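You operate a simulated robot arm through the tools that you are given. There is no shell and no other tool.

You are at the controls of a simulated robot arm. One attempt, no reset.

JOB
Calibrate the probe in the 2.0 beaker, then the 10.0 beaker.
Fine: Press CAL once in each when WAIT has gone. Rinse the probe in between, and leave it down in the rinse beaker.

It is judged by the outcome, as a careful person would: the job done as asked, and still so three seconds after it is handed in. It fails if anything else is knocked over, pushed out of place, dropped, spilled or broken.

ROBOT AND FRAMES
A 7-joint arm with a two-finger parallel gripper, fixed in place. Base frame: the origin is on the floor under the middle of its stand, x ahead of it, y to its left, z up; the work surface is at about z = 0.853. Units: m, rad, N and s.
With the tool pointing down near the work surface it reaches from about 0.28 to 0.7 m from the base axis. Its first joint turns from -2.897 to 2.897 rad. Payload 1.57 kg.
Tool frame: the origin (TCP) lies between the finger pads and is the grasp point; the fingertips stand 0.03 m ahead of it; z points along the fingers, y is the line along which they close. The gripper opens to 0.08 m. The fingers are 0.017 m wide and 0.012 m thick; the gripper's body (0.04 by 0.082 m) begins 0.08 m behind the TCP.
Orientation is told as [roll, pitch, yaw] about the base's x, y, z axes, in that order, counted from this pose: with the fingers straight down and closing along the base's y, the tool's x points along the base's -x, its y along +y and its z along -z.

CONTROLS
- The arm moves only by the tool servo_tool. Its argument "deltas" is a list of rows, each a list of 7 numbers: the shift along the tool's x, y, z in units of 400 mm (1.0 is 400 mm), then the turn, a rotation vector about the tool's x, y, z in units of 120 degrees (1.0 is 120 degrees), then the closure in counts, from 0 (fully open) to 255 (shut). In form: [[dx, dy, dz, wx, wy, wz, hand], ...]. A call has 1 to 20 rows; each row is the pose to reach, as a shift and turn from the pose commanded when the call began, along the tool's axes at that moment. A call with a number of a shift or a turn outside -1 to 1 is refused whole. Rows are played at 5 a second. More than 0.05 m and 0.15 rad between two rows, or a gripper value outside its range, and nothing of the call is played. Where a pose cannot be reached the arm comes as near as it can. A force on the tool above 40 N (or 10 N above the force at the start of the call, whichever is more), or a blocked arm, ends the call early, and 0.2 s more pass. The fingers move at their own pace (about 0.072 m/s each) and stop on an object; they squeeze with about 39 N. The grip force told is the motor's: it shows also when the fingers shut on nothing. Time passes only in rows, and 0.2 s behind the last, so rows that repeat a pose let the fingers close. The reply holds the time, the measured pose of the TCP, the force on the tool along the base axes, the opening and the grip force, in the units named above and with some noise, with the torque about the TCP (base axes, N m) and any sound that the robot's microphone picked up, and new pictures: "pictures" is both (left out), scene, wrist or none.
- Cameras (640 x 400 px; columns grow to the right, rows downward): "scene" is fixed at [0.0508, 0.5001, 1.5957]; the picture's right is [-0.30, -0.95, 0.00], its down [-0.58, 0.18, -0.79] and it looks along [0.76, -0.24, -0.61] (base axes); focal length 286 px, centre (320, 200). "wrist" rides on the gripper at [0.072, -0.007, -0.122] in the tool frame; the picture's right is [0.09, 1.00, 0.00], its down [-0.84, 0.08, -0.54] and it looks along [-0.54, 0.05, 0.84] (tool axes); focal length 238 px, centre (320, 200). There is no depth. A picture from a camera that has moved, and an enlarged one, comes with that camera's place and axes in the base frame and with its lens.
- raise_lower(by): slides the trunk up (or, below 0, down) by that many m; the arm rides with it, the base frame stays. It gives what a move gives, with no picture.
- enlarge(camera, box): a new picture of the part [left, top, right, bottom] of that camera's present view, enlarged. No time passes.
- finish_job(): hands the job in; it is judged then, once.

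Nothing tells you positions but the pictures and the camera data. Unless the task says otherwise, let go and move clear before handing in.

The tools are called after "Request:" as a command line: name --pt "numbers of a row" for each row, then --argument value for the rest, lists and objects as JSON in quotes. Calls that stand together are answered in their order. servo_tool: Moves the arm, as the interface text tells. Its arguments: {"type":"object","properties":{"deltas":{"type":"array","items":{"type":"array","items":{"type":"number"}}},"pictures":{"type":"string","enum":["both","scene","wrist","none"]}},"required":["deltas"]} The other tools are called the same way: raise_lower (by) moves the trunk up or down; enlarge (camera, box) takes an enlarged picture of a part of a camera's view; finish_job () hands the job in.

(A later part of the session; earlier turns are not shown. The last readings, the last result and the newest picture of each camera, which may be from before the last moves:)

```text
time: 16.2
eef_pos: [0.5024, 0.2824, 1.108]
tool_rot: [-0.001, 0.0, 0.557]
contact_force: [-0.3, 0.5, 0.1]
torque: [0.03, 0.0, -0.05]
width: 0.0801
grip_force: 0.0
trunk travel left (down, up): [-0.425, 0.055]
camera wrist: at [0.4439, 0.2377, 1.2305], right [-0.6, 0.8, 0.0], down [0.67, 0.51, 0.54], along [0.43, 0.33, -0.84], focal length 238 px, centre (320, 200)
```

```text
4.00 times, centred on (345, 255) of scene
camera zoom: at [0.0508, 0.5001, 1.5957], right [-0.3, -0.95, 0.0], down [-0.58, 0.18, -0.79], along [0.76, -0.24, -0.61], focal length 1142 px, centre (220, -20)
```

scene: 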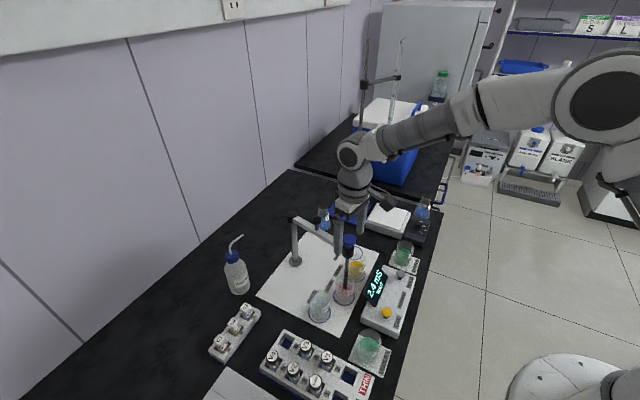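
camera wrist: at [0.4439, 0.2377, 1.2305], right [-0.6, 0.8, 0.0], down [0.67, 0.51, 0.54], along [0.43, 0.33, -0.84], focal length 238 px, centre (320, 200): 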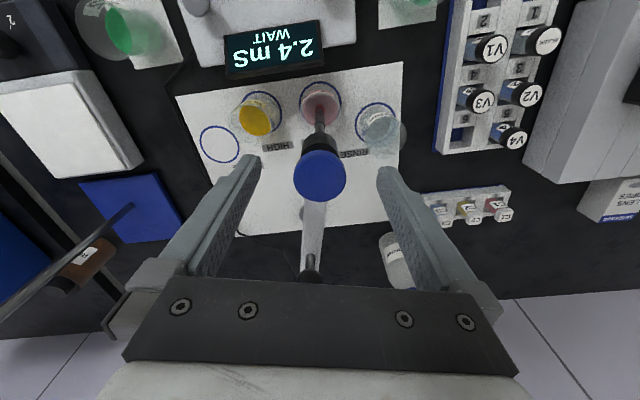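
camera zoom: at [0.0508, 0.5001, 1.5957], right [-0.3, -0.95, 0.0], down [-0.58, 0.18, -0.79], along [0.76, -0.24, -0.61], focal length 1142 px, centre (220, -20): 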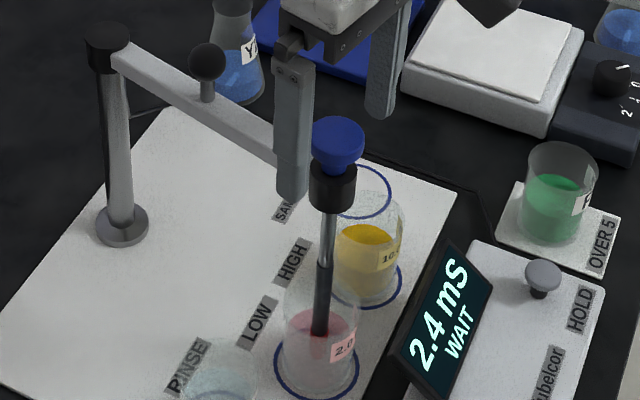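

The probe is standing on its own in the 2.0 beaker (2.4 mS, WAIT). I'll retreat upward and move over the CAL button with the fingers closed, giving WAIT time to clear.

Request:
servo_tool --pt "0 0 -0.0875 0 0 0 0" --pt "0 0 -0.175 0 0 0 0" --pt "0.11 0 -0.175 0 0 0.066 0" --pt "0.22 0 -0.175 0 0 0.133 255" --pt "0.3365 -0.0105 -0.175 0 0 0.2 255" --pt "0.3365 -0.0105 -0.09 0 0 0.266 255" --pt "0.3365 -0.0105 0.0 0 0 0.266 255" --pt "0.3365 -0.0105 0.0 0 0 0.266 255" --pictures "both"

Request:
enlarge --camera "scene" --box '[310, 220, 430, 340]'

Request:
enlarge --camera "wrist" --box '[220, 20, 420, 180]'

```text
time: 18.0
eef_pos: [0.3892, 0.2084, 1.109]
tool_rot: [0.001, 0.001, -0.001]
contact_force: [-0.2, 0.2, 0.0]
torque: [-0.03, -0.01, 0.02]
width: 0.0
grip_force: 21.5
trunk travel left (down, up): [-0.425, 0.055]
camera wrist: at [0.3175, 0.2011, 1.2304], right [-0.09, 1.0, 0.0], down [0.84, 0.08, 0.54], along [0.54, 0.05, -0.84], focal length 238 px, centre (320, 200)
```

scene: 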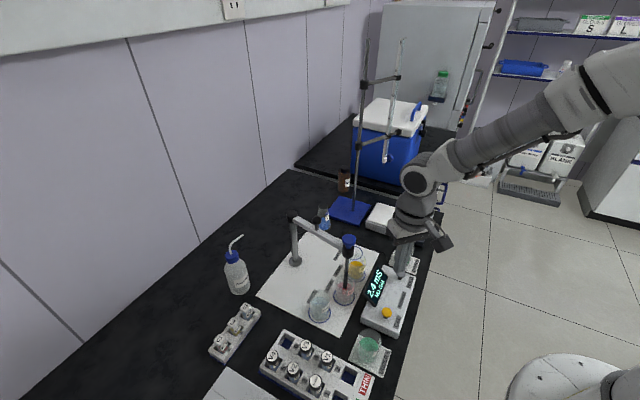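
wrist: 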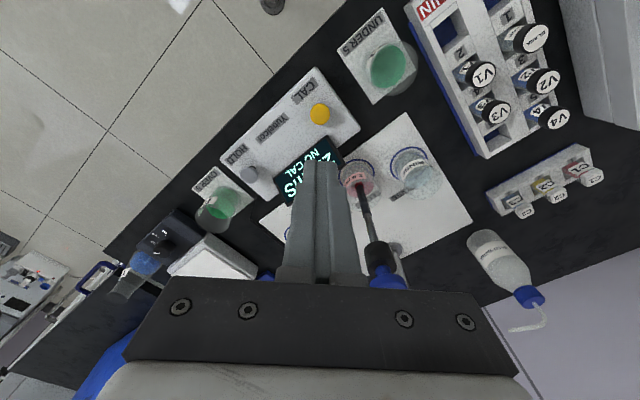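

```text
3.33 times, centred on (370, 280) of scene
camera zoom: at [0.0508, 0.5001, 1.5957], right [-0.3, -0.95, 0.0], down [-0.58, 0.18, -0.79], along [0.76, -0.24, -0.61], focal length 952 px, centre (153, -67)
```

zoom: 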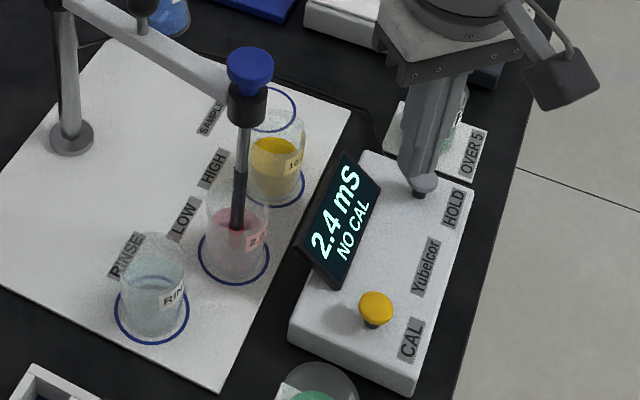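

```text
2.50 times, centred on (320, 100) of wrist
camera zoom: at [0.3175, 0.2011, 1.2304], right [-0.09, 1.0, 0.0], down [0.84, 0.08, 0.54], along [0.54, 0.05, -0.84], focal length 596 px, centre (320, 450)
```

zoom: 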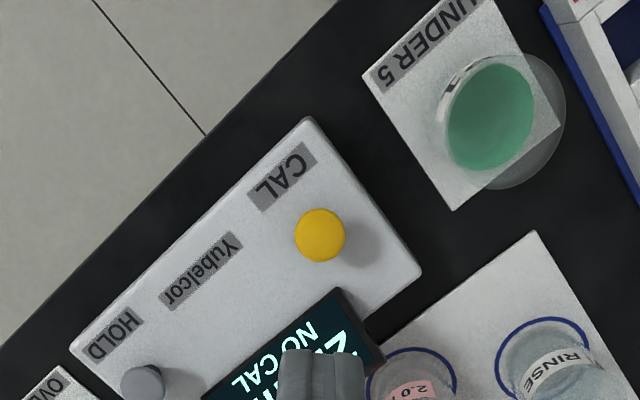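

WAIT has gone: the display reads 2.4 mS NO CAL. CAL is at about (0.392, 0.207) with its top near z 0.91, so I'll descend to just above it and check.

Request:
servo_tool --pt "-0.0075 0 0.09 0 0 0 255" --pt "-0.0075 0 0.18 0 0 0 255" --pt "-0.0075 0 0.27 0 0 0 255" --pt "-0.0075 0 0.345 0 0 0 255" --pt "-0.0075 0 0.345 0 0 0 255" --pictures "both"

Request:
enlarge --camera "scene" --box '[340, 230, 440, 340]'

Request:
enlarge --camera "wrist" --box '[240, 60, 400, 200]'

```text
time: 19.2
eef_pos: [0.3934, 0.206, 0.9692]
tool_rot: [0.001, 0.002, 0.002]
contact_force: [0.2, 0.5, -0.4]
torque: [-0.01, 0.01, 0.02]
width: 0.0
grip_force: 21.5
trunk travel left (down, up): [-0.425, 0.055]
camera wrist: at [0.3211, 0.1997, 1.0922], right [-0.09, 1.0, 0.0], down [0.84, 0.08, 0.54], along [0.54, 0.05, -0.84], focal length 238 px, centre (320, 200)
```

scene: 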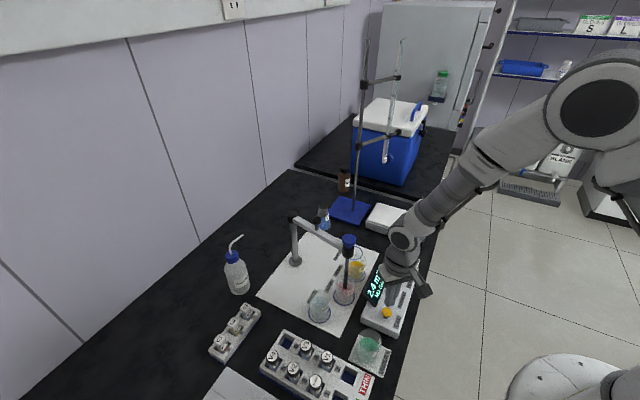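
wrist: 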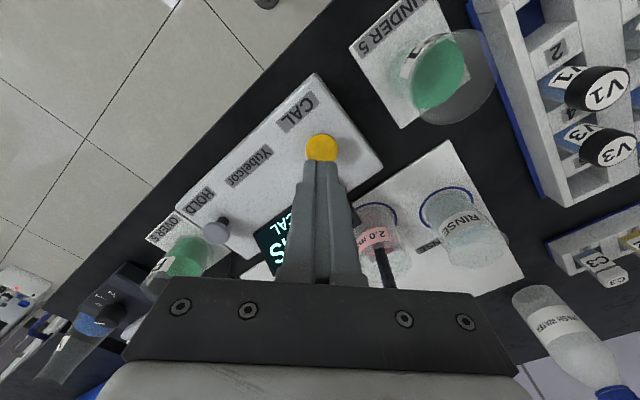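

```text
3.64 times, centred on (390, 285) of scene
camera zoom: at [0.0508, 0.5001, 1.5957], right [-0.3, -0.95, 0.0], down [-0.58, 0.18, -0.79], along [0.76, -0.24, -0.61], focal length 1038 px, centre (66, -109)
```

zoom: 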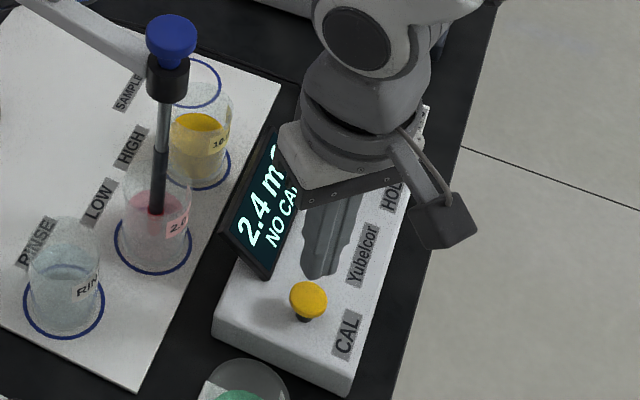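

```text
2.86 times, centred on (320, 130) of wrist
camera zoom: at [0.3211, 0.1997, 1.0922], right [-0.09, 1.0, 0.0], down [0.84, 0.08, 0.54], along [0.54, 0.05, -0.84], focal length 681 px, centre (320, 400)
```

zoom: 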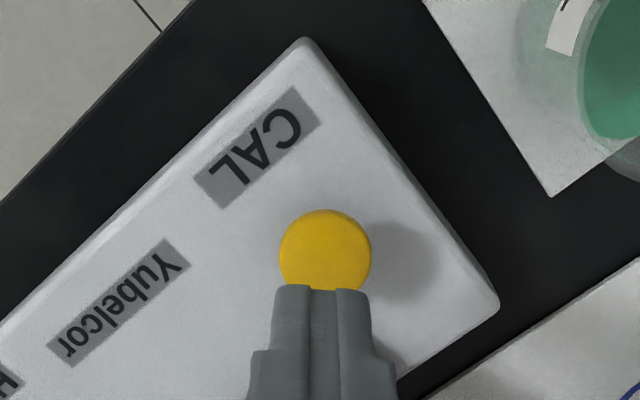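

The tip is lined up over CAL (button top at about z 0.90). I'll move down the next 28 mm gently, looking for first contact.

Request:
servo_tool --pt "-0.002 0.001 0.04 0 0 0 255" --pt "-0.002 0.001 0.07 0 0 0 255" --pt "-0.002 0.001 0.07 0 0 0 255" --pictures "wrist"

Request:
enlarge --camera "scene" --box '[340, 230, 440, 340]'

Request:
enlarge --camera "wrist" --box '[240, 60, 400, 200]'

```text
time: 20.0
eef_pos: [0.3925, 0.2075, 0.943]
tool_rot: [0.0, 0.0, 0.001]
contact_force: [0.0, -0.3, 0.0]
torque: [-0.02, -0.01, -0.01]
width: 0.0
grip_force: 21.5
trunk travel left (down, up): [-0.425, 0.055]
camera wrist: at [0.3213, 0.2003, 1.0648], right [-0.09, 1.0, 0.0], down [0.84, 0.08, 0.54], along [0.54, 0.05, -0.84], focal length 238 px, centre (320, 200)
```

wrist: 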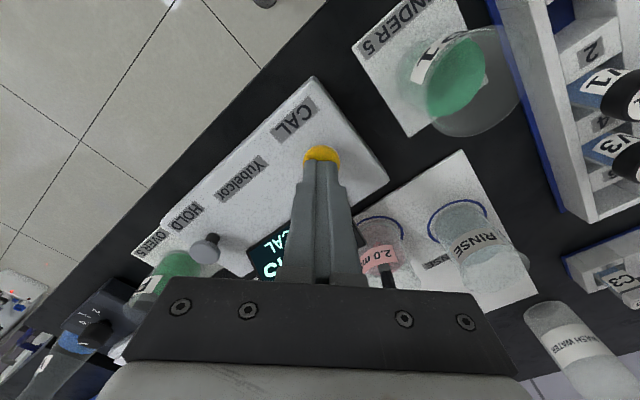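

```text
3.64 times, centred on (390, 285) of scene
camera zoom: at [0.0508, 0.5001, 1.5957], right [-0.3, -0.95, 0.0], down [-0.58, 0.18, -0.79], along [0.76, -0.24, -0.61], focal length 1038 px, centre (66, -109)
```

zoom: 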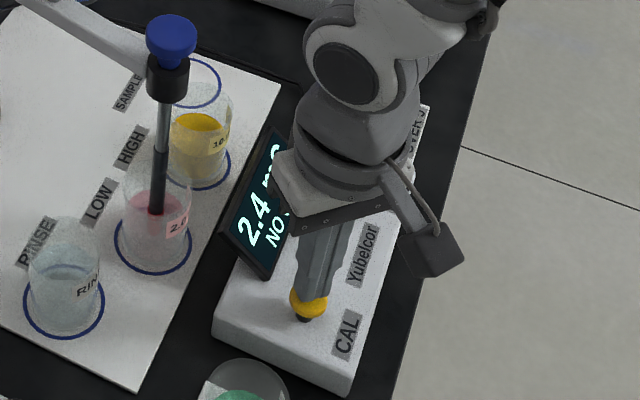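

```text
2.86 times, centred on (320, 130) of wrist
camera zoom: at [0.3213, 0.2003, 1.0648], right [-0.09, 1.0, 0.0], down [0.84, 0.08, 0.54], along [0.54, 0.05, -0.84], focal length 681 px, centre (320, 400)
```

zoom: 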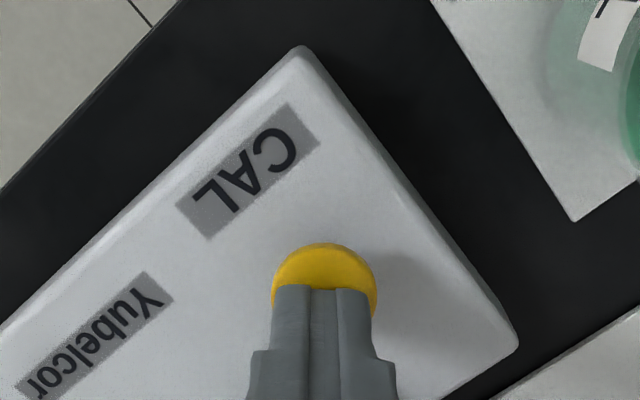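

No contact yet with the tip at z 0.913. I'll continue in small steps.

Request:
servo_tool --pt "0 0 0.0075 0 0 0 255" --pt "0 0 0.015 0 0 0 255" --pictures "none"

```text
time: 20.6
eef_pos: [0.3941, 0.2085, 0.9374]
tool_rot: [0.0, 0.0, 0.002]
contact_force: [-0.5, -0.2, 0.3]
torque: [0.03, 0.05, 0.0]
width: 0.0003
grip_force: 21.4
trunk travel left (down, up): [-0.425, 0.055]
```

Request:
servo_tool --pt "0 0 0.0075 0 0 0 255" --pt "0 0 0.01 0 0 0 255" --pictures "wrist"

Request:
enlarge --camera "scene" --box '[360, 250, 420, 330]'

```text
time: 21.2
eef_pos: [0.3942, 0.2079, 0.9335]
tool_rot: [-0.002, 0.001, -0.001]
contact_force: [0.2, 0.5, 1.8]
torque: [0.01, -0.01, -0.02]
width: 0.0
grip_force: 21.2
trunk travel left (down, up): [-0.425, 0.055]
camera wrist: at [0.3215, 0.2002, 1.0546], right [-0.09, 1.0, 0.0], down [0.84, 0.08, 0.54], along [0.54, 0.05, -0.84], focal length 238 px, centre (320, 200)
```

wrist: 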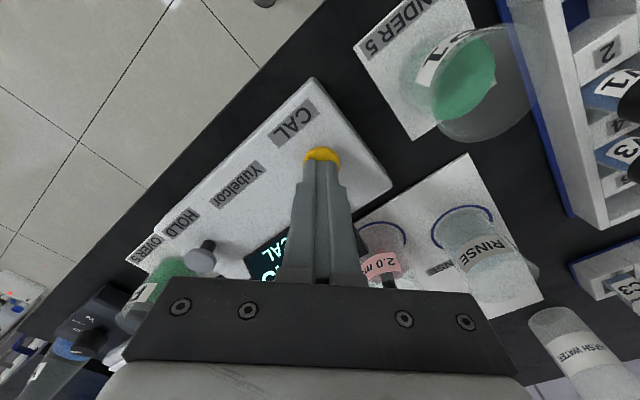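

```text
5.00 times, centred on (390, 290) of scene
camera zoom: at [0.0508, 0.5001, 1.5957], right [-0.3, -0.95, 0.0], down [-0.58, 0.18, -0.79], along [0.76, -0.24, -0.61], focal length 1428 px, centre (-30, -250)
```

zoom: 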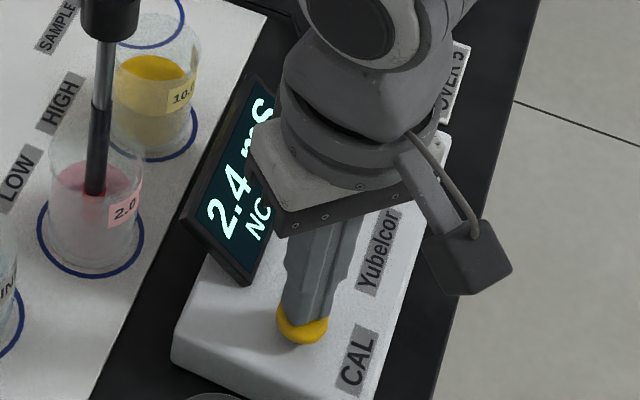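

I have light contact (1.8 N) at tip z of about 0.9035. Now I'll press down a few millimetres, listening for a click or beep.

Request:
servo_tool --pt "0 0 0.005 0 0 0 255" --pt "0 0 0.0075 0 0 0 255" --pictures "none"

Request:
enlarge --camera "scene" --box '[360, 250, 420, 330]'

```text
time: 21.8
eef_pos: [0.3944, 0.2072, 0.9298]
tool_rot: [0.0, 0.001, 0.0]
contact_force: [1.3, -0.3, 3.4]
torque: [0.01, -0.06, 0.0]
width: 0.0
grip_force: 21.0
trunk travel left (down, up): [-0.425, 0.055]
heard: click
```

```text
5.00 times, centred on (390, 290) of scene
camera zoom: at [0.0508, 0.5001, 1.5957], right [-0.3, -0.95, 0.0], down [-0.58, 0.18, -0.79], along [0.76, -0.24, -0.61], focal length 1428 px, centre (-30, -250)
```

zoom: 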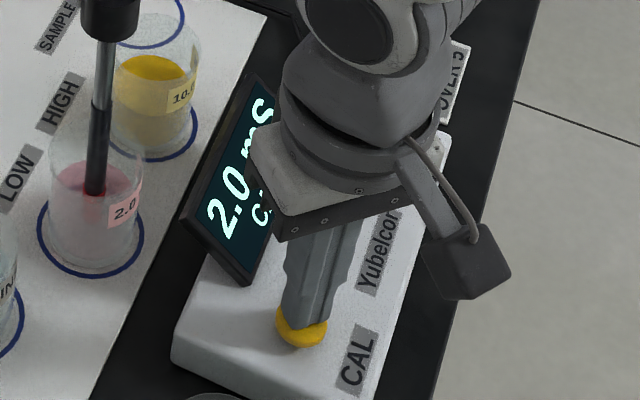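

I heard the click and the display now shows 2.0 mS. I'll raise straight up off the button.

Request:
servo_tool --pt "0 0 -0.03 0 0 0 255" --pt "0 0 -0.12 0 0 0 255" --pt "0 0 -0.24 0 0 0 255" --pt "0 0 -0.36 0 0 0 255" --pt "0 0 -0.48 0 0 0 255" --pt "0 0 -0.6 0 0 0 255" --pt "0 0 -0.65 0 0 0 255" --pictures "both"

Request:
enlarge --camera "scene" --box '[280, 210, 430, 340]'

```text
time: 23.4
eef_pos: [0.3927, 0.207, 1.1897]
tool_rot: [0.0, 0.0, 0.0]
contact_force: [-0.4, -0.3, 0.9]
torque: [-0.01, 0.04, 0.03]
width: 0.0
grip_force: 21.3
trunk travel left (down, up): [-0.425, 0.055]
camera wrist: at [0.3212, 0.1996, 1.3121], right [-0.09, 1.0, 0.0], down [0.84, 0.08, 0.54], along [0.54, 0.05, -0.84], focal length 238 px, centre (320, 200)
```

scene: 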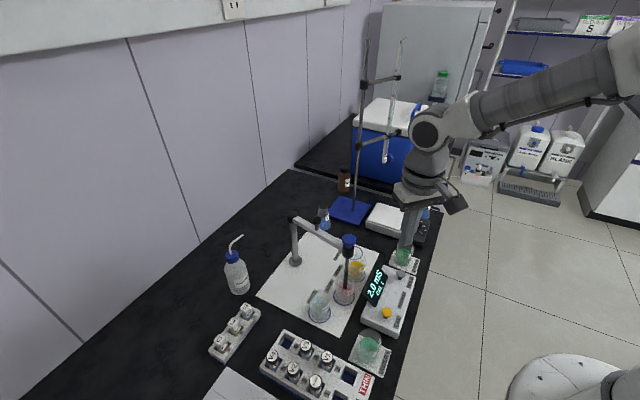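
wrist: 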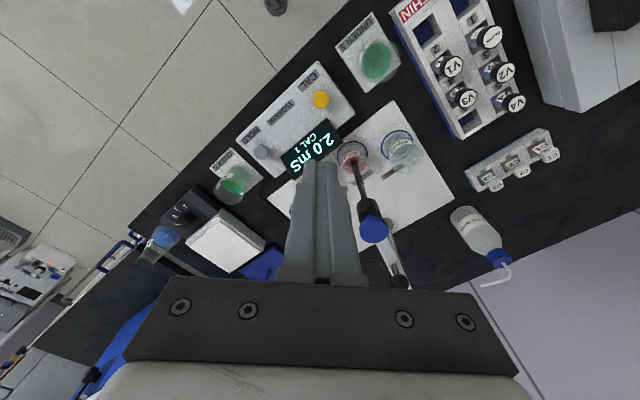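

```text
3.08 times, centred on (355, 275) of scene
camera zoom: at [0.0508, 0.5001, 1.5957], right [-0.3, -0.95, 0.0], down [-0.58, 0.18, -0.79], along [0.76, -0.24, -0.61], focal length 879 px, centre (212, -31)
```

zoom: 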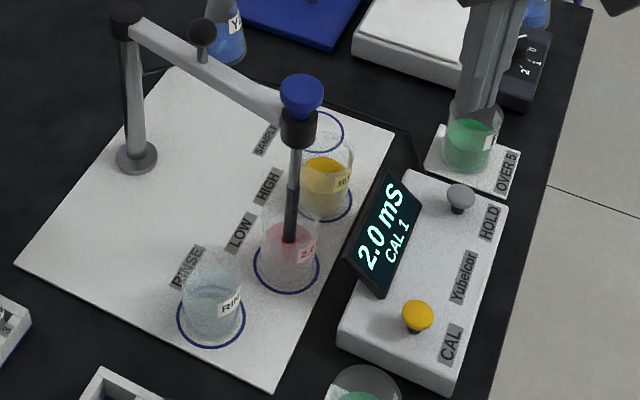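

The first calibration is registered (CAL 1). I'll open the fingers and go back over the knob at (0.502, 0.282) to regrip it, then rinse.

Request:
servo_tool --pt "-0.068 0.0465 0 0 0 -0.0665 0" --pt "-0.136 0.093 0 0 0 -0.133 0" --pt "-0.2045 0.1395 0 0 0 -0.2 0" --pt "-0.2725 0.186 0 0 0 -0.266 0" --pt "-0.2725 0.186 0.0 0 0 -0.266 0" --pictures "wrist"

Request:
enlarge --camera "wrist" --box '[230, 60, 410, 210]'

```text
time: 24.6
eef_pos: [0.5028, 0.2824, 1.1886]
tool_rot: [-0.001, 0.0, 0.56]
contact_force: [1.0, 0.2, -0.3]
torque: [-0.01, 0.02, 0.0]
width: 0.0802
grip_force: 0.1
trunk travel left (down, up): [-0.425, 0.055]
camera wrist: at [0.4453, 0.2379, 1.3114], right [-0.61, 0.8, 0.0], down [0.67, 0.51, 0.54], along [0.43, 0.33, -0.84], focal length 238 px, centre (320, 200)
```

wrist: 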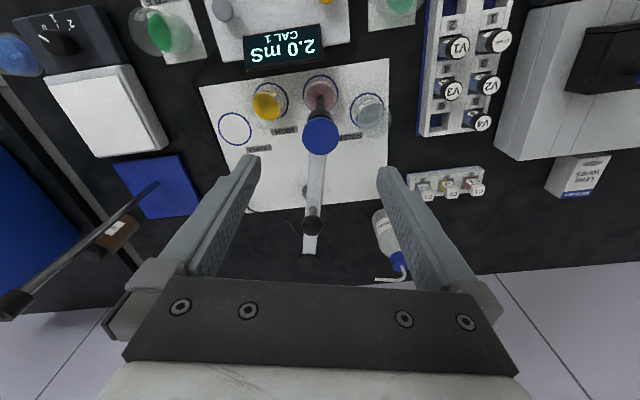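

```text
2.67 times, centred on (320, 135) of wrist
camera zoom: at [0.4453, 0.2379, 1.3114], right [-0.61, 0.8, 0.0], down [0.67, 0.51, 0.54], along [0.43, 0.33, -0.84], focal length 636 px, centre (320, 373)
```

zoom: 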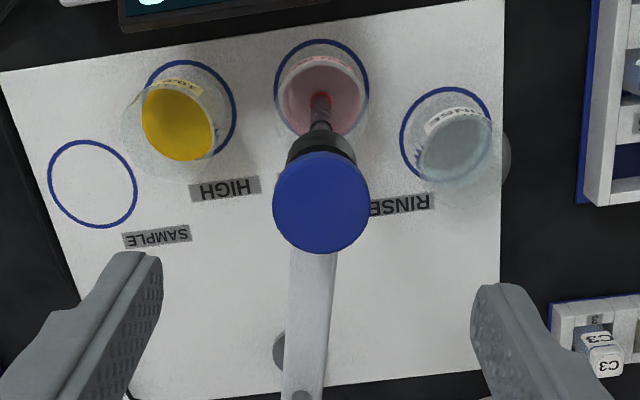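

Request:
servo_tool --pt "0.003 0 0.08 0 0 0 0" --pt "0.003 0 0.15 0 0 0 0" --pt "0.003 0 0.2 0 0 0 0" --pt "0.003 0 0.235 0 0 0 0" --pt "0.003 0 0.235 0 0 0 255" --pt "0.003 0 0.235 0 0 0 255" --pt "0.003 0 0.235 0 0 0 255" --pt "0.003 0 0.235 0 0 0 255" --pictures "both"

Request:
enlarge --camera "scene" --box '[290, 205, 400, 305]'

```text
time: 26.4
eef_pos: [0.5025, 0.2817, 1.096]
tool_rot: [-0.002, -0.002, 0.558]
contact_force: [0.5, -1.2, -0.9]
torque: [0.07, -0.13, -0.03]
width: 0.0342
grip_force: 41.4
trunk travel left (down, up): [-0.425, 0.055]
camera wrist: at [0.4439, 0.2373, 1.2172], right [-0.6, 0.8, 0.0], down [0.67, 0.51, 0.54], along [0.43, 0.33, -0.84], focal length 238 px, centre (320, 200)
```

scene: 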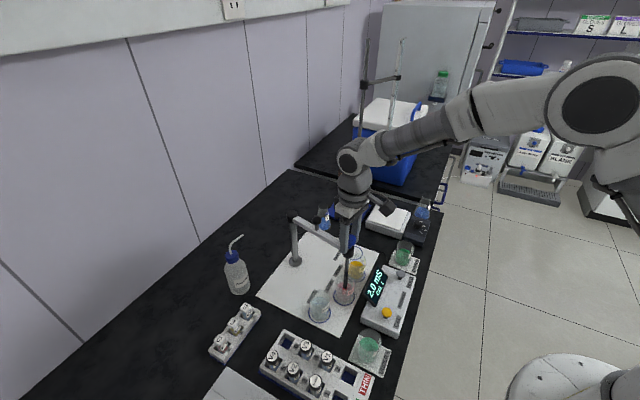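
wrist: 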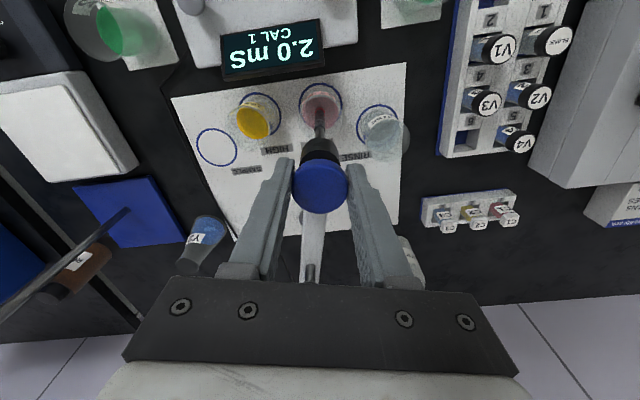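

```text
4.00 times, centred on (345, 255) of scene
camera zoom: at [0.0508, 0.5001, 1.5957], right [-0.3, -0.95, 0.0], down [-0.58, 0.18, -0.79], along [0.76, -0.24, -0.61], focal length 1142 px, centre (220, -20)
```

zoom: 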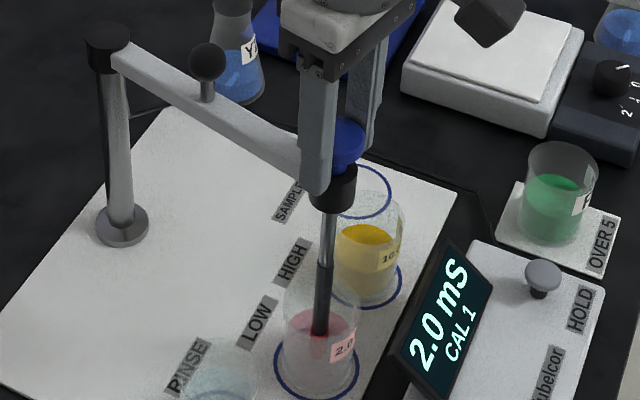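

I have a fresh, deeper grip on the knob. I'll lift 75 mm, just short of the 78 mm stop.

Request:
servo_tool --pt "0 0 -0.03 0 0 0 255" --pt "0 0 -0.06 0 0 0 255" --pt "0 0 -0.09 0 0 0 255" --pt "0 0 -0.12 0 0 0 255" --pt "0 0 -0.15 0 0 0 255" --pt "0 0 -0.18 0 0 0 255" --pt "0 0 -0.1875 0 0 0 255" --pt "0 0 -0.1875 0 0 0 255" --pictures "scene"

Request:
enlarge --camera "scene" --box '[280, 200, 400, 310]'

```text
time: 28.2
eef_pos: [0.5012, 0.2819, 1.1723]
tool_rot: [0.001, -0.001, 0.557]
contact_force: [-1.4, -1.1, 0.1]
torque: [-0.11, 0.24, 0.11]
width: 0.0344
grip_force: 41.7
trunk travel left (down, up): [-0.425, 0.055]
```

scene: 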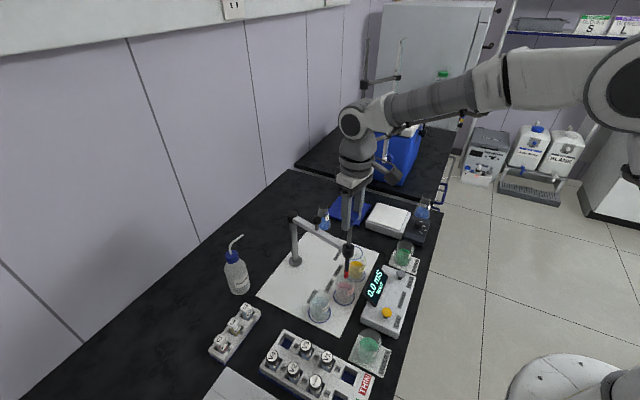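

```text
3.64 times, centred on (340, 255) of scene
camera zoom: at [0.0508, 0.5001, 1.5957], right [-0.3, -0.95, 0.0], down [-0.58, 0.18, -0.79], along [0.76, -0.24, -0.61], focal length 1038 px, centre (247, 0)
```

zoom: 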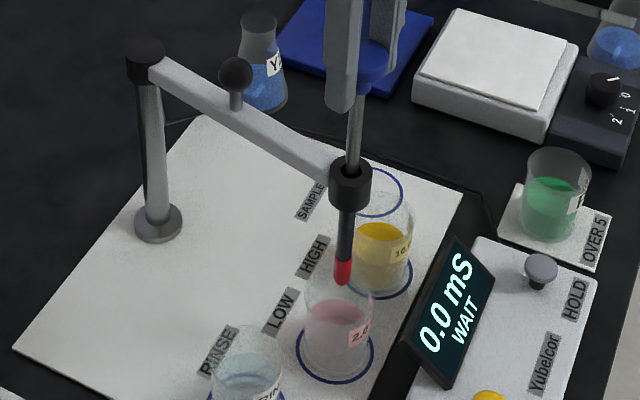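

The tip shows red residue, which the rinse should clear, and it's above the rim. I'll swing back along the arc to RINSE.

Request:
servo_tool --pt "-0.0002 0.0286 0 0 0 0.0273 255" --pt "-0.002 0.0571 0 0 0 0.0546 255" --pt "-0.0054 0.0855 0 0 0 0.0819 255" --pt "-0.0105 0.1136 0 0 0 0.1092 255" --pt "-0.0171 0.1414 0 0 0 0.1365 255" --pt "-0.0253 0.1688 0 0 0 0.1638 255" --pt "-0.0351 0.1956 0 0 0 0.191 255" --pt "-0.0464 0.2219 0 0 0 0.2183 255" --pt "-0.0464 0.2219 0 0 0 0.2183 255" --pictures "both"

Request:
enlarge --camera "scene" --box '[270, 210, 390, 330]'

Request:
enlarge --camera "wrist" --box '[230, 60, 410, 210]'

```text
time: 30.2
eef_pos: [0.4724, 0.367, 1.1702]
tool_rot: [-0.003, 0.0, 0.097]
contact_force: [8.9, 0.6, 0.5]
torque: [0.08, -0.81, -0.17]
width: 0.034
grip_force: 41.6
trunk travel left (down, up): [-0.425, 0.055]
camera wrist: at [0.4005, 0.3525, 1.2922], right [-0.19, 0.98, 0.0], down [0.82, 0.16, 0.54], along [0.53, 0.1, -0.84], focal length 238 px, centre (320, 200)
```

scene: 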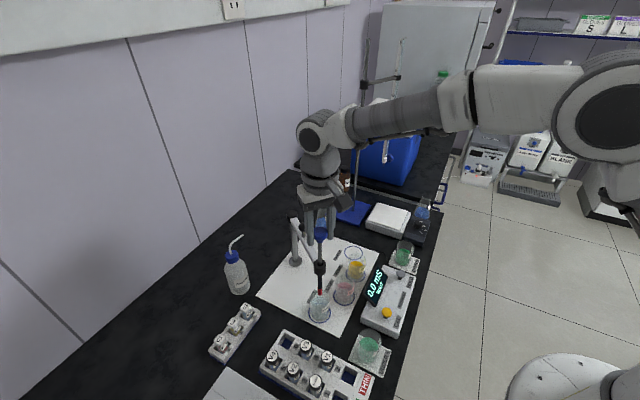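
wrist: 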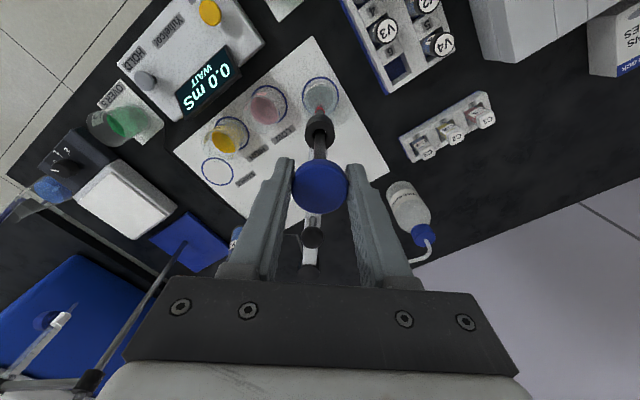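

```text
3.33 times, centred on (330, 270) of scene
camera zoom: at [0.0508, 0.5001, 1.5957], right [-0.3, -0.95, 0.0], down [-0.58, 0.18, -0.79], along [0.76, -0.24, -0.61], focal length 952 px, centre (287, -33)
```

zoom: 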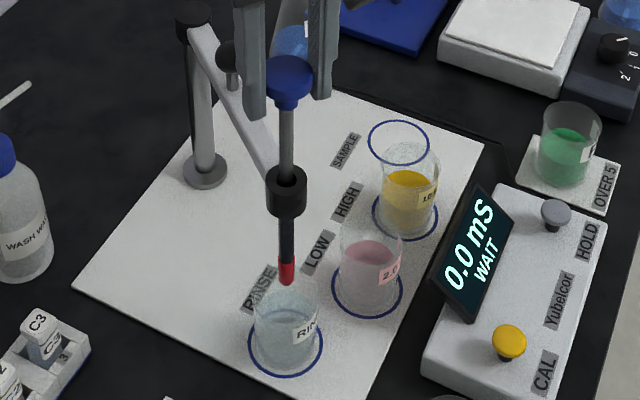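

```text
2.67 times, centred on (320, 135) of wrist
camera zoom: at [0.4005, 0.3525, 1.2922], right [-0.19, 0.98, 0.0], down [0.82, 0.16, 0.54], along [0.53, 0.1, -0.84], focal length 636 px, centre (320, 373)
```

zoom: 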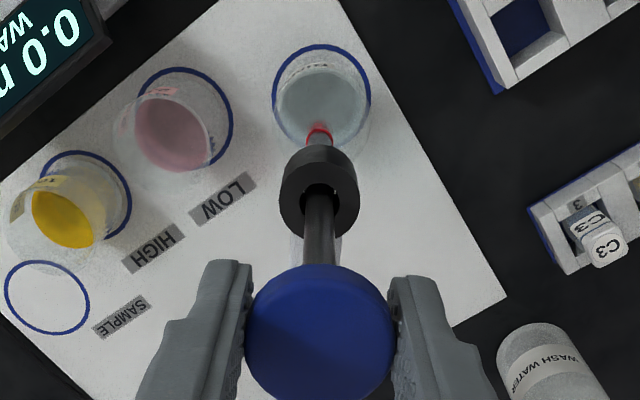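

The probe is over RINSE. I'll lower it into the rinse water and hold there a couple of seconds.

Request:
servo_tool --pt "-0.002 0 0.03 0 0 0 255" --pt "-0.002 0 0.06 0 0 0 255" --pt "-0.002 0 0.09 0 0 0 255" --pt "-0.002 0 0.12 0 0 0 255" --pt "-0.002 0 0.15 0 0 0 255" --pt "-0.002 0 0.175 0 0 0 255" --pt "-0.002 0 0.185 0 0 0 255" --pt "-0.002 0 0.185 0 0 0 255" --pt "-0.002 0 0.185 0 0 0 255" --pt "-0.002 0 0.185 0 0 0 255" --pt "-0.002 0 0.185 0 0 0 255" --pt "-0.002 0 0.185 0 0 0 255" --pt "-0.002 0 0.185 0 0 0 255" --pt "-0.002 0 0.185 0 0 0 255" --pt "-0.002 0 0.185 0 0 0 255" --pictures "both"

Request:
enlarge --camera "scene" --box '[270, 210, 390, 330]'

Request:
enlarge --camera "wrist" --box '[230, 60, 410, 210]'

```text
time: 33.4
eef_pos: [0.4724, 0.3674, 1.0954]
tool_rot: [-0.001, 0.003, 0.1]
contact_force: [1.1, -0.7, -2.6]
torque: [-0.05, 0.43, 0.02]
width: 0.0341
grip_force: 41.5
trunk travel left (down, up): [-0.425, 0.055]
camera wrist: at [0.4008, 0.3521, 1.2184], right [-0.19, 0.98, 0.0], down [0.83, 0.16, 0.54], along [0.53, 0.1, -0.84], focal length 238 px, centre (320, 200)
```

scene: 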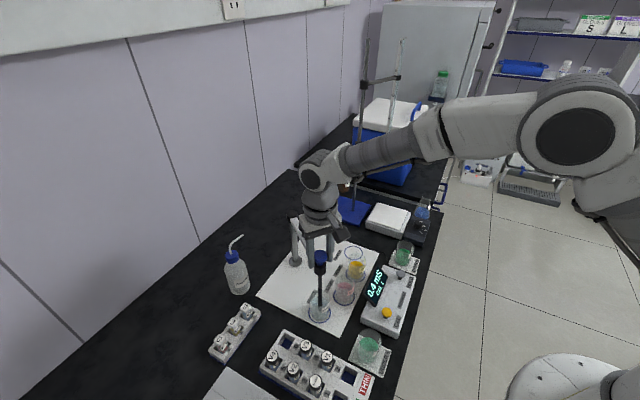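
wrist: 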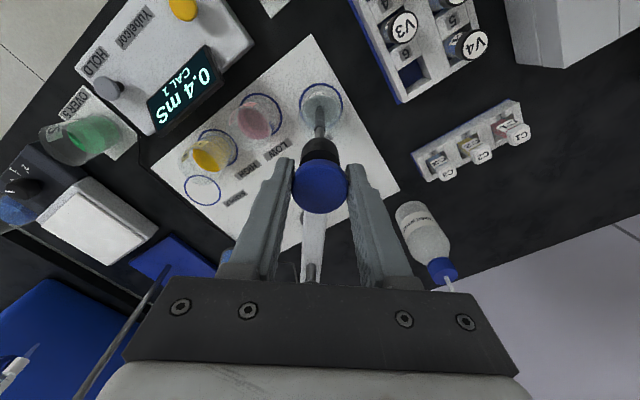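

```text
3.33 times, centred on (330, 270) of scene
camera zoom: at [0.0508, 0.5001, 1.5957], right [-0.3, -0.95, 0.0], down [-0.58, 0.18, -0.79], along [0.76, -0.24, -0.61], focal length 952 px, centre (287, -33)
```

zoom: 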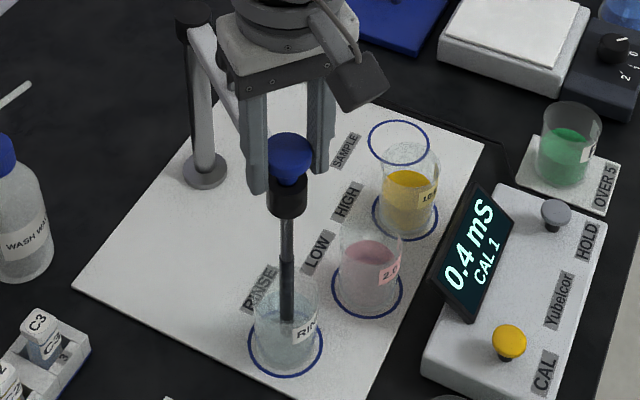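

```text
2.67 times, centred on (320, 135) of wrist
camera zoom: at [0.4008, 0.3521, 1.2184], right [-0.19, 0.98, 0.0], down [0.83, 0.16, 0.54], along [0.53, 0.1, -0.84], focal length 636 px, centre (320, 373)
```

zoom: 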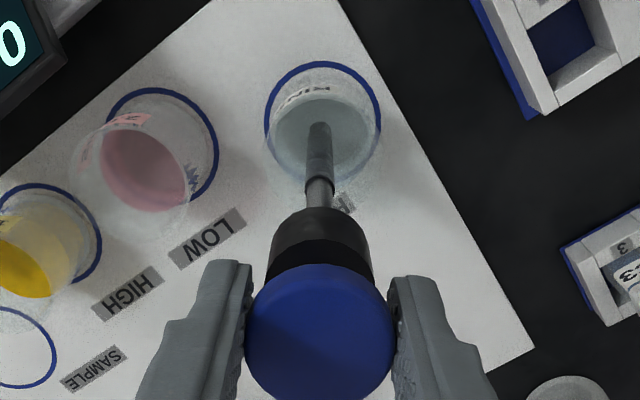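

The residue is gone and the meter reads a steady 0.4 mS. I'll lift the clean probe back up.

Request:
servo_tool --pt "0 0 -0.03 0 0 0 255" --pt "0 0 -0.06 0 0 0 255" --pt "0 0 -0.09 0 0 0 255" --pt "0 0 -0.12 0 0 0 255" --pt "0 0 -0.15 0 0 0 255" --pt "0 0 -0.18 0 0 0 255" --pt "0 0 -0.188 0 0 0 255" --pt "0 0 -0.188 0 0 0 255" --pictures "scene"

Request:
enlarge --camera "scene" --box '[270, 210, 390, 330]'

```text
time: 35.2
eef_pos: [0.4722, 0.3663, 1.1716]
tool_rot: [-0.001, -0.001, 0.1]
contact_force: [1.8, 0.1, 0.5]
torque: [-0.01, 0.28, -0.05]
width: 0.0341
grip_force: 41.1
trunk travel left (down, up): [-0.425, 0.055]
```

scene: 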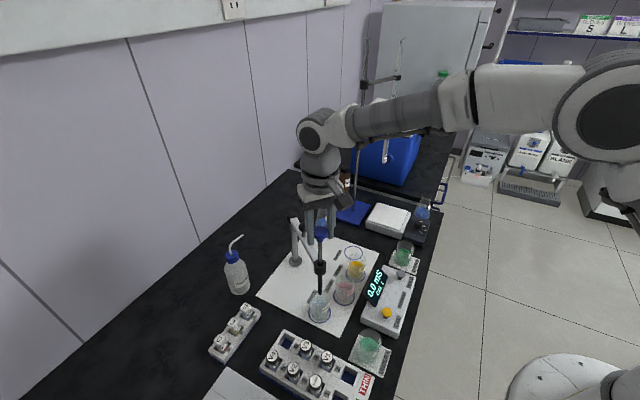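

```text
3.33 times, centred on (330, 270) of scene
camera zoom: at [0.0508, 0.5001, 1.5957], right [-0.3, -0.95, 0.0], down [-0.58, 0.18, -0.79], along [0.76, -0.24, -0.61], focal length 952 px, centre (287, -33)
```

zoom: 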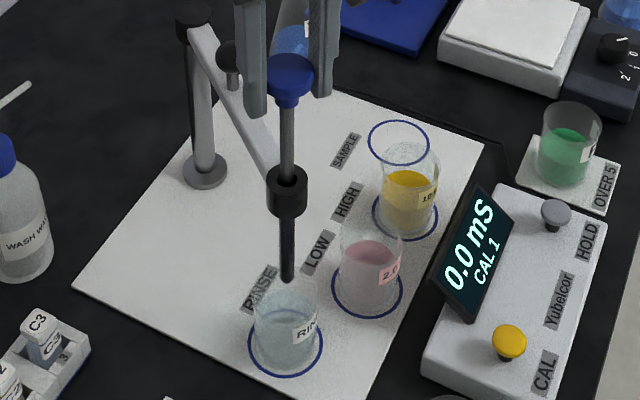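

The probe is clean and raised (0.0 mS, CAL 1). I'll swing the first half of the arc, over LOW, and check the strain there.

Request:
servo_tool --pt "-0.0015 -0.0286 0 0 0 -0.0273 255" --pt "-0.0045 -0.057 0 0 0 -0.0547 255" --pt "-0.0092 -0.0853 0 0 0 -0.082 255" --pt "-0.0156 -0.1132 0 0 0 -0.1093 255" --pt "-0.0235 -0.1407 0 0 0 -0.1367 255" --pt "-0.0329 -0.1677 0 0 0 -0.164 255" --pt "-0.0439 -0.1942 0 0 0 -0.1913 255" --pt "-0.0564 -0.2199 0 0 0 -0.2187 255" --pt "-0.0703 -0.2449 0 0 0 -0.246 255" --pt "-0.0857 -0.2691 0 0 0 -0.2733 255" --pt "-0.1024 -0.2923 0 0 0 -0.3007 255" --pictures "both"

Request:
enlarge --camera "scene" --box '[280, 210, 400, 320]'

```text
time: 37.6
eef_pos: [0.523, 0.2547, 1.1735]
tool_rot: [0.0, 0.002, 0.73]
contact_force: [-7.7, -7.1, 0.2]
torque: [0.03, 0.14, -0.05]
width: 0.0344
grip_force: 41.6
trunk travel left (down, up): [-0.425, 0.055]
camera wrist: at [0.4734, 0.2001, 1.2945], right [-0.73, 0.68, 0.0], down [0.57, 0.62, 0.54], along [0.37, 0.4, -0.84], focal length 238 px, centre (320, 200)
```

scene: 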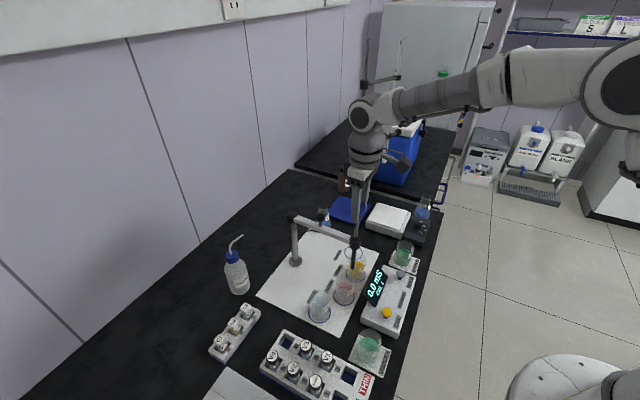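
wrist: 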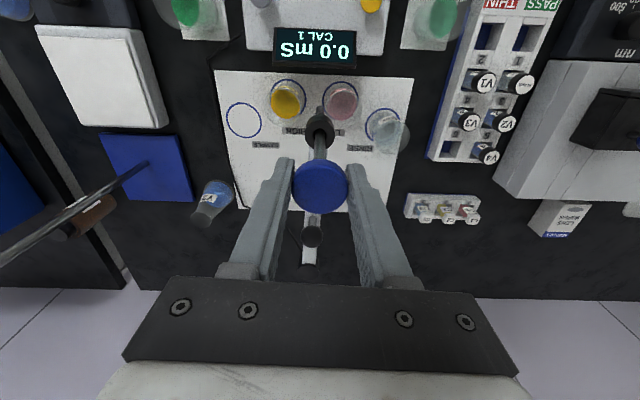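

```text
3.64 times, centred on (340, 265) of scene
camera zoom: at [0.0508, 0.5001, 1.5957], right [-0.3, -0.95, 0.0], down [-0.58, 0.18, -0.79], along [0.76, -0.24, -0.61], focal length 1038 px, centre (247, -36)
```

zoom: 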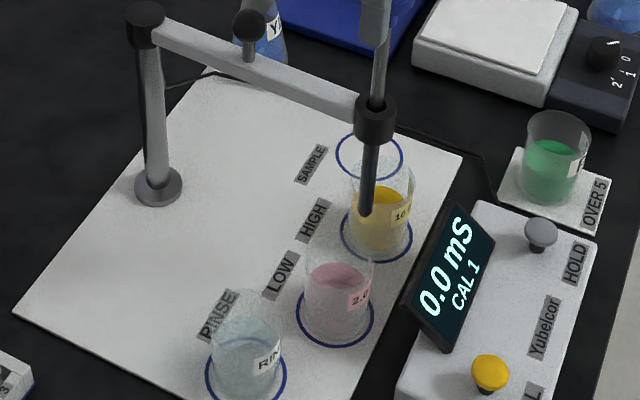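

Request:
enlarge --camera "wrist" --box '[220, 60, 420, 210]'

```text
2.67 times, centred on (320, 135) of wrist
camera zoom: at [0.4734, 0.2001, 1.2945], right [-0.73, 0.68, 0.0], down [0.57, 0.62, 0.54], along [0.37, 0.4, -0.84], focal length 636 px, centre (320, 373)
```

zoom: 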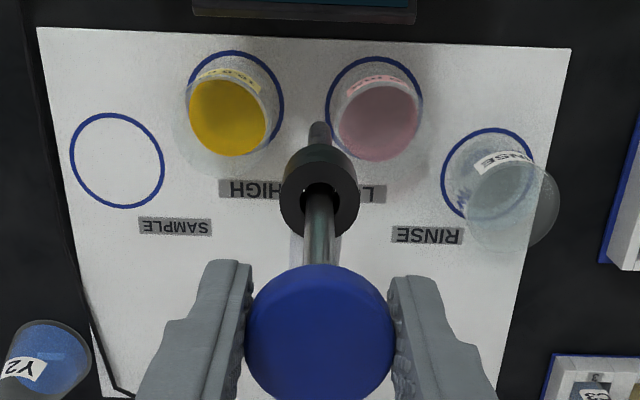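

HIGH is another 16° along the arc. I'll finish the swing with a 1 mm outward correction to ease the radial strain.

Request:
servo_tool --pt "-0.0002 -0.0281 0 0 0 -0.0268 255" --pt "-0.0014 -0.056 0 0 0 -0.0537 255" --pt "-0.0057 -0.0838 0 0 0 -0.0805 255" --pt "-0.0116 -0.1113 0 0 0 -0.1073 255" --pt "-0.019 -0.1384 0 0 0 -0.1342 255" --pt "-0.019 -0.1384 0 0 0 -0.1342 255" --pictures "both"

Request:
enlarge --camera "scene" --box '[280, 200, 400, 310]'

Request:
enlarge --camera "wrist" --box '[220, 60, 420, 210]'

```text
time: 39.0
eef_pos: [0.5655, 0.2159, 1.1712]
tool_rot: [0.0, 0.0, 1.01]
contact_force: [-2.8, -3.3, 0.7]
torque: [-0.14, 0.05, 0.01]
width: 0.0342
grip_force: 42.0
trunk travel left (down, up): [-0.425, 0.055]
camera wrist: at [0.5333, 0.1521, 1.2941], right [-0.89, 0.45, 0.0], down [0.38, 0.75, 0.54], along [0.25, 0.48, -0.84], focal length 238 px, centre (320, 200)
```

scene: 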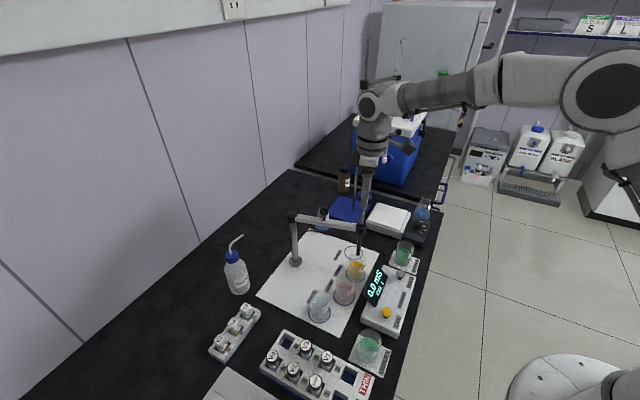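
wrist: 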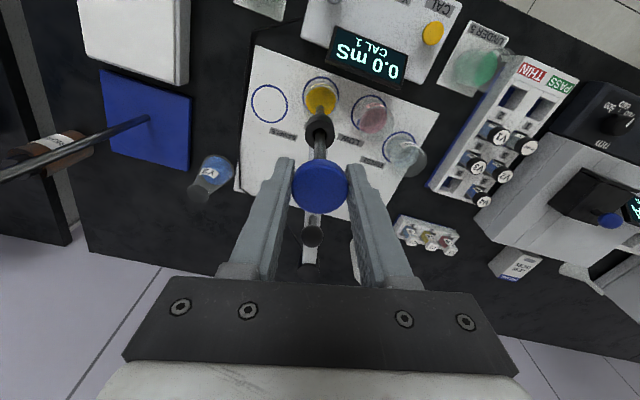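

```text
3.64 times, centred on (340, 255) of scene
camera zoom: at [0.0508, 0.5001, 1.5957], right [-0.3, -0.95, 0.0], down [-0.58, 0.18, -0.79], along [0.76, -0.24, -0.61], focal length 1038 px, centre (247, 0)
```

zoom: 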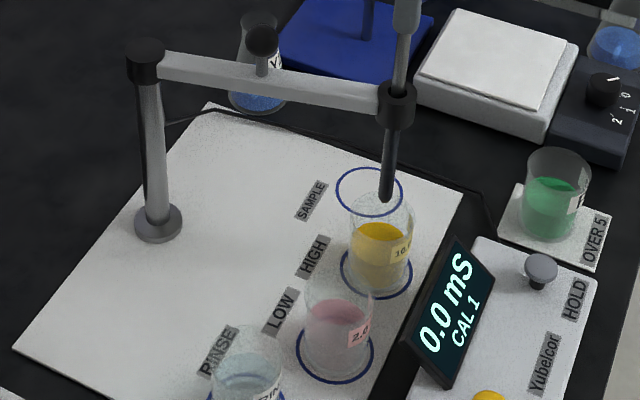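

```text
2.67 times, centred on (320, 135) of wrist
camera zoom: at [0.5333, 0.1521, 1.2941], right [-0.89, 0.45, 0.0], down [0.38, 0.75, 0.54], along [0.25, 0.48, -0.84], focal length 636 px, centre (320, 373)
```

zoom: 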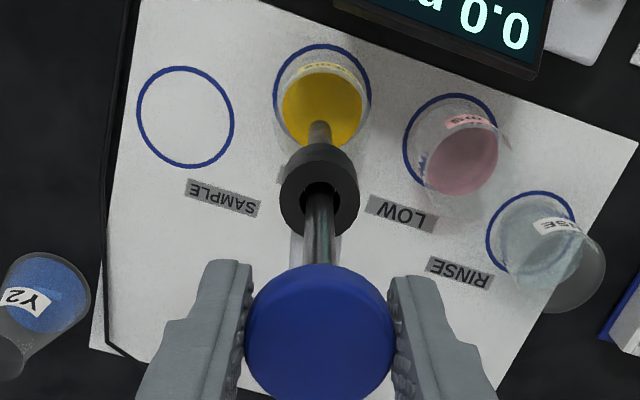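

The probe is centred over the 10.0 beaker with low strain. I'll lower it in.

Request:
servo_tool --pt "0.001 0 0.03 0 0 0 255" --pt "0.001 0 0.06 0 0 0 255" --pt "0.001 0 0.09 0 0 0 255" --pt "0.001 0 0.12 0 0 0 255" --pt "0.001 0 0.15 0 0 0 255" --pt "0.001 0 0.175 0 0 0 255" --pt "0.001 0 0.188 0 0 0 255" --pt "0.001 0 0.188 0 0 0 255" --pictures "both"

Request:
enlarge --camera "scene" --box '[280, 200, 400, 310]'

Request:
enlarge --camera "wrist" --box '[220, 40, 420, 200]'

```text
time: 40.8
eef_pos: [0.5661, 0.2167, 1.0964]
tool_rot: [-0.001, -0.001, 1.01]
contact_force: [2.2, 0.8, -1.2]
torque: [0.45, -0.4, -0.21]
width: 0.034
grip_force: 41.6
trunk travel left (down, up): [-0.425, 0.055]
camera wrist: at [0.533, 0.1525, 1.2185], right [-0.89, 0.45, 0.0], down [0.38, 0.75, 0.54], along [0.24, 0.48, -0.84], focal length 238 px, centre (320, 200)
```

scene: 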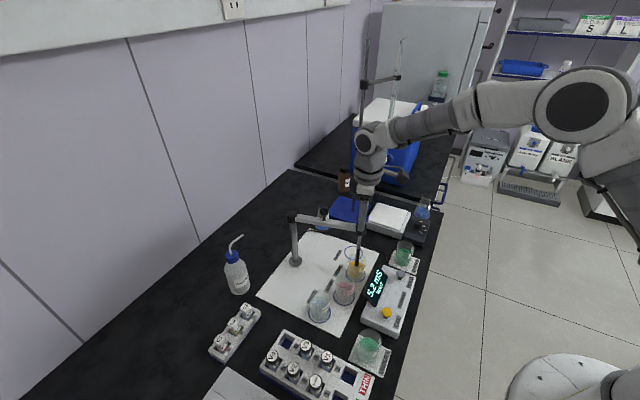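
wrist: 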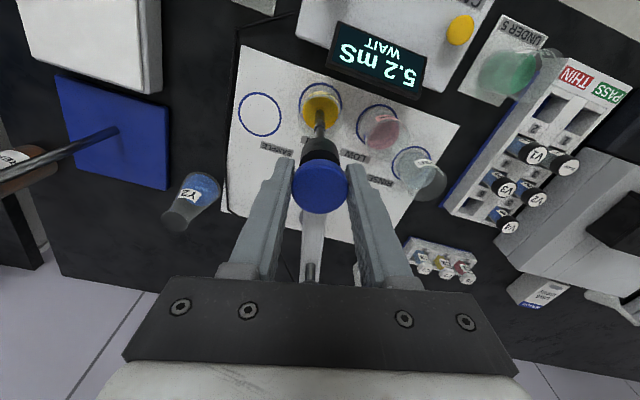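

```text
3.64 times, centred on (340, 255) of scene
camera zoom: at [0.0508, 0.5001, 1.5957], right [-0.3, -0.95, 0.0], down [-0.58, 0.18, -0.79], along [0.76, -0.24, -0.61], focal length 1038 px, centre (247, 0)
```

zoom: 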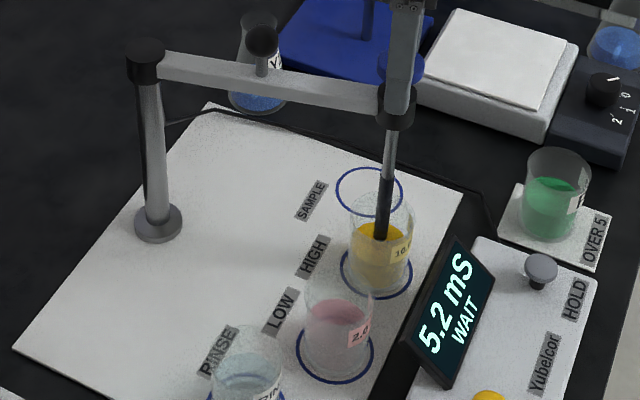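

```text
2.50 times, centred on (320, 120) of wrist
camera zoom: at [0.533, 0.1525, 1.2185], right [-0.89, 0.45, 0.0], down [0.38, 0.75, 0.54], along [0.24, 0.48, -0.84], focal length 596 px, centre (320, 400)
```

zoom: 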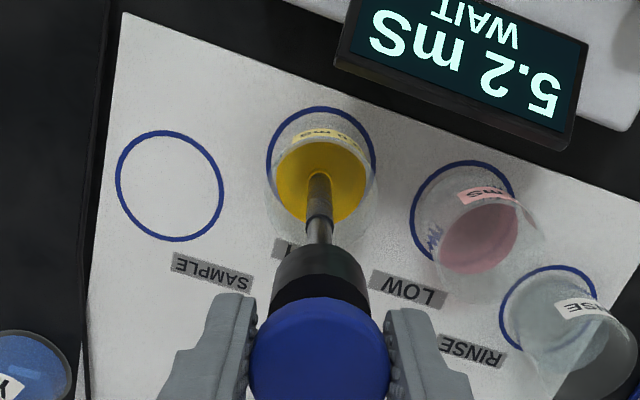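

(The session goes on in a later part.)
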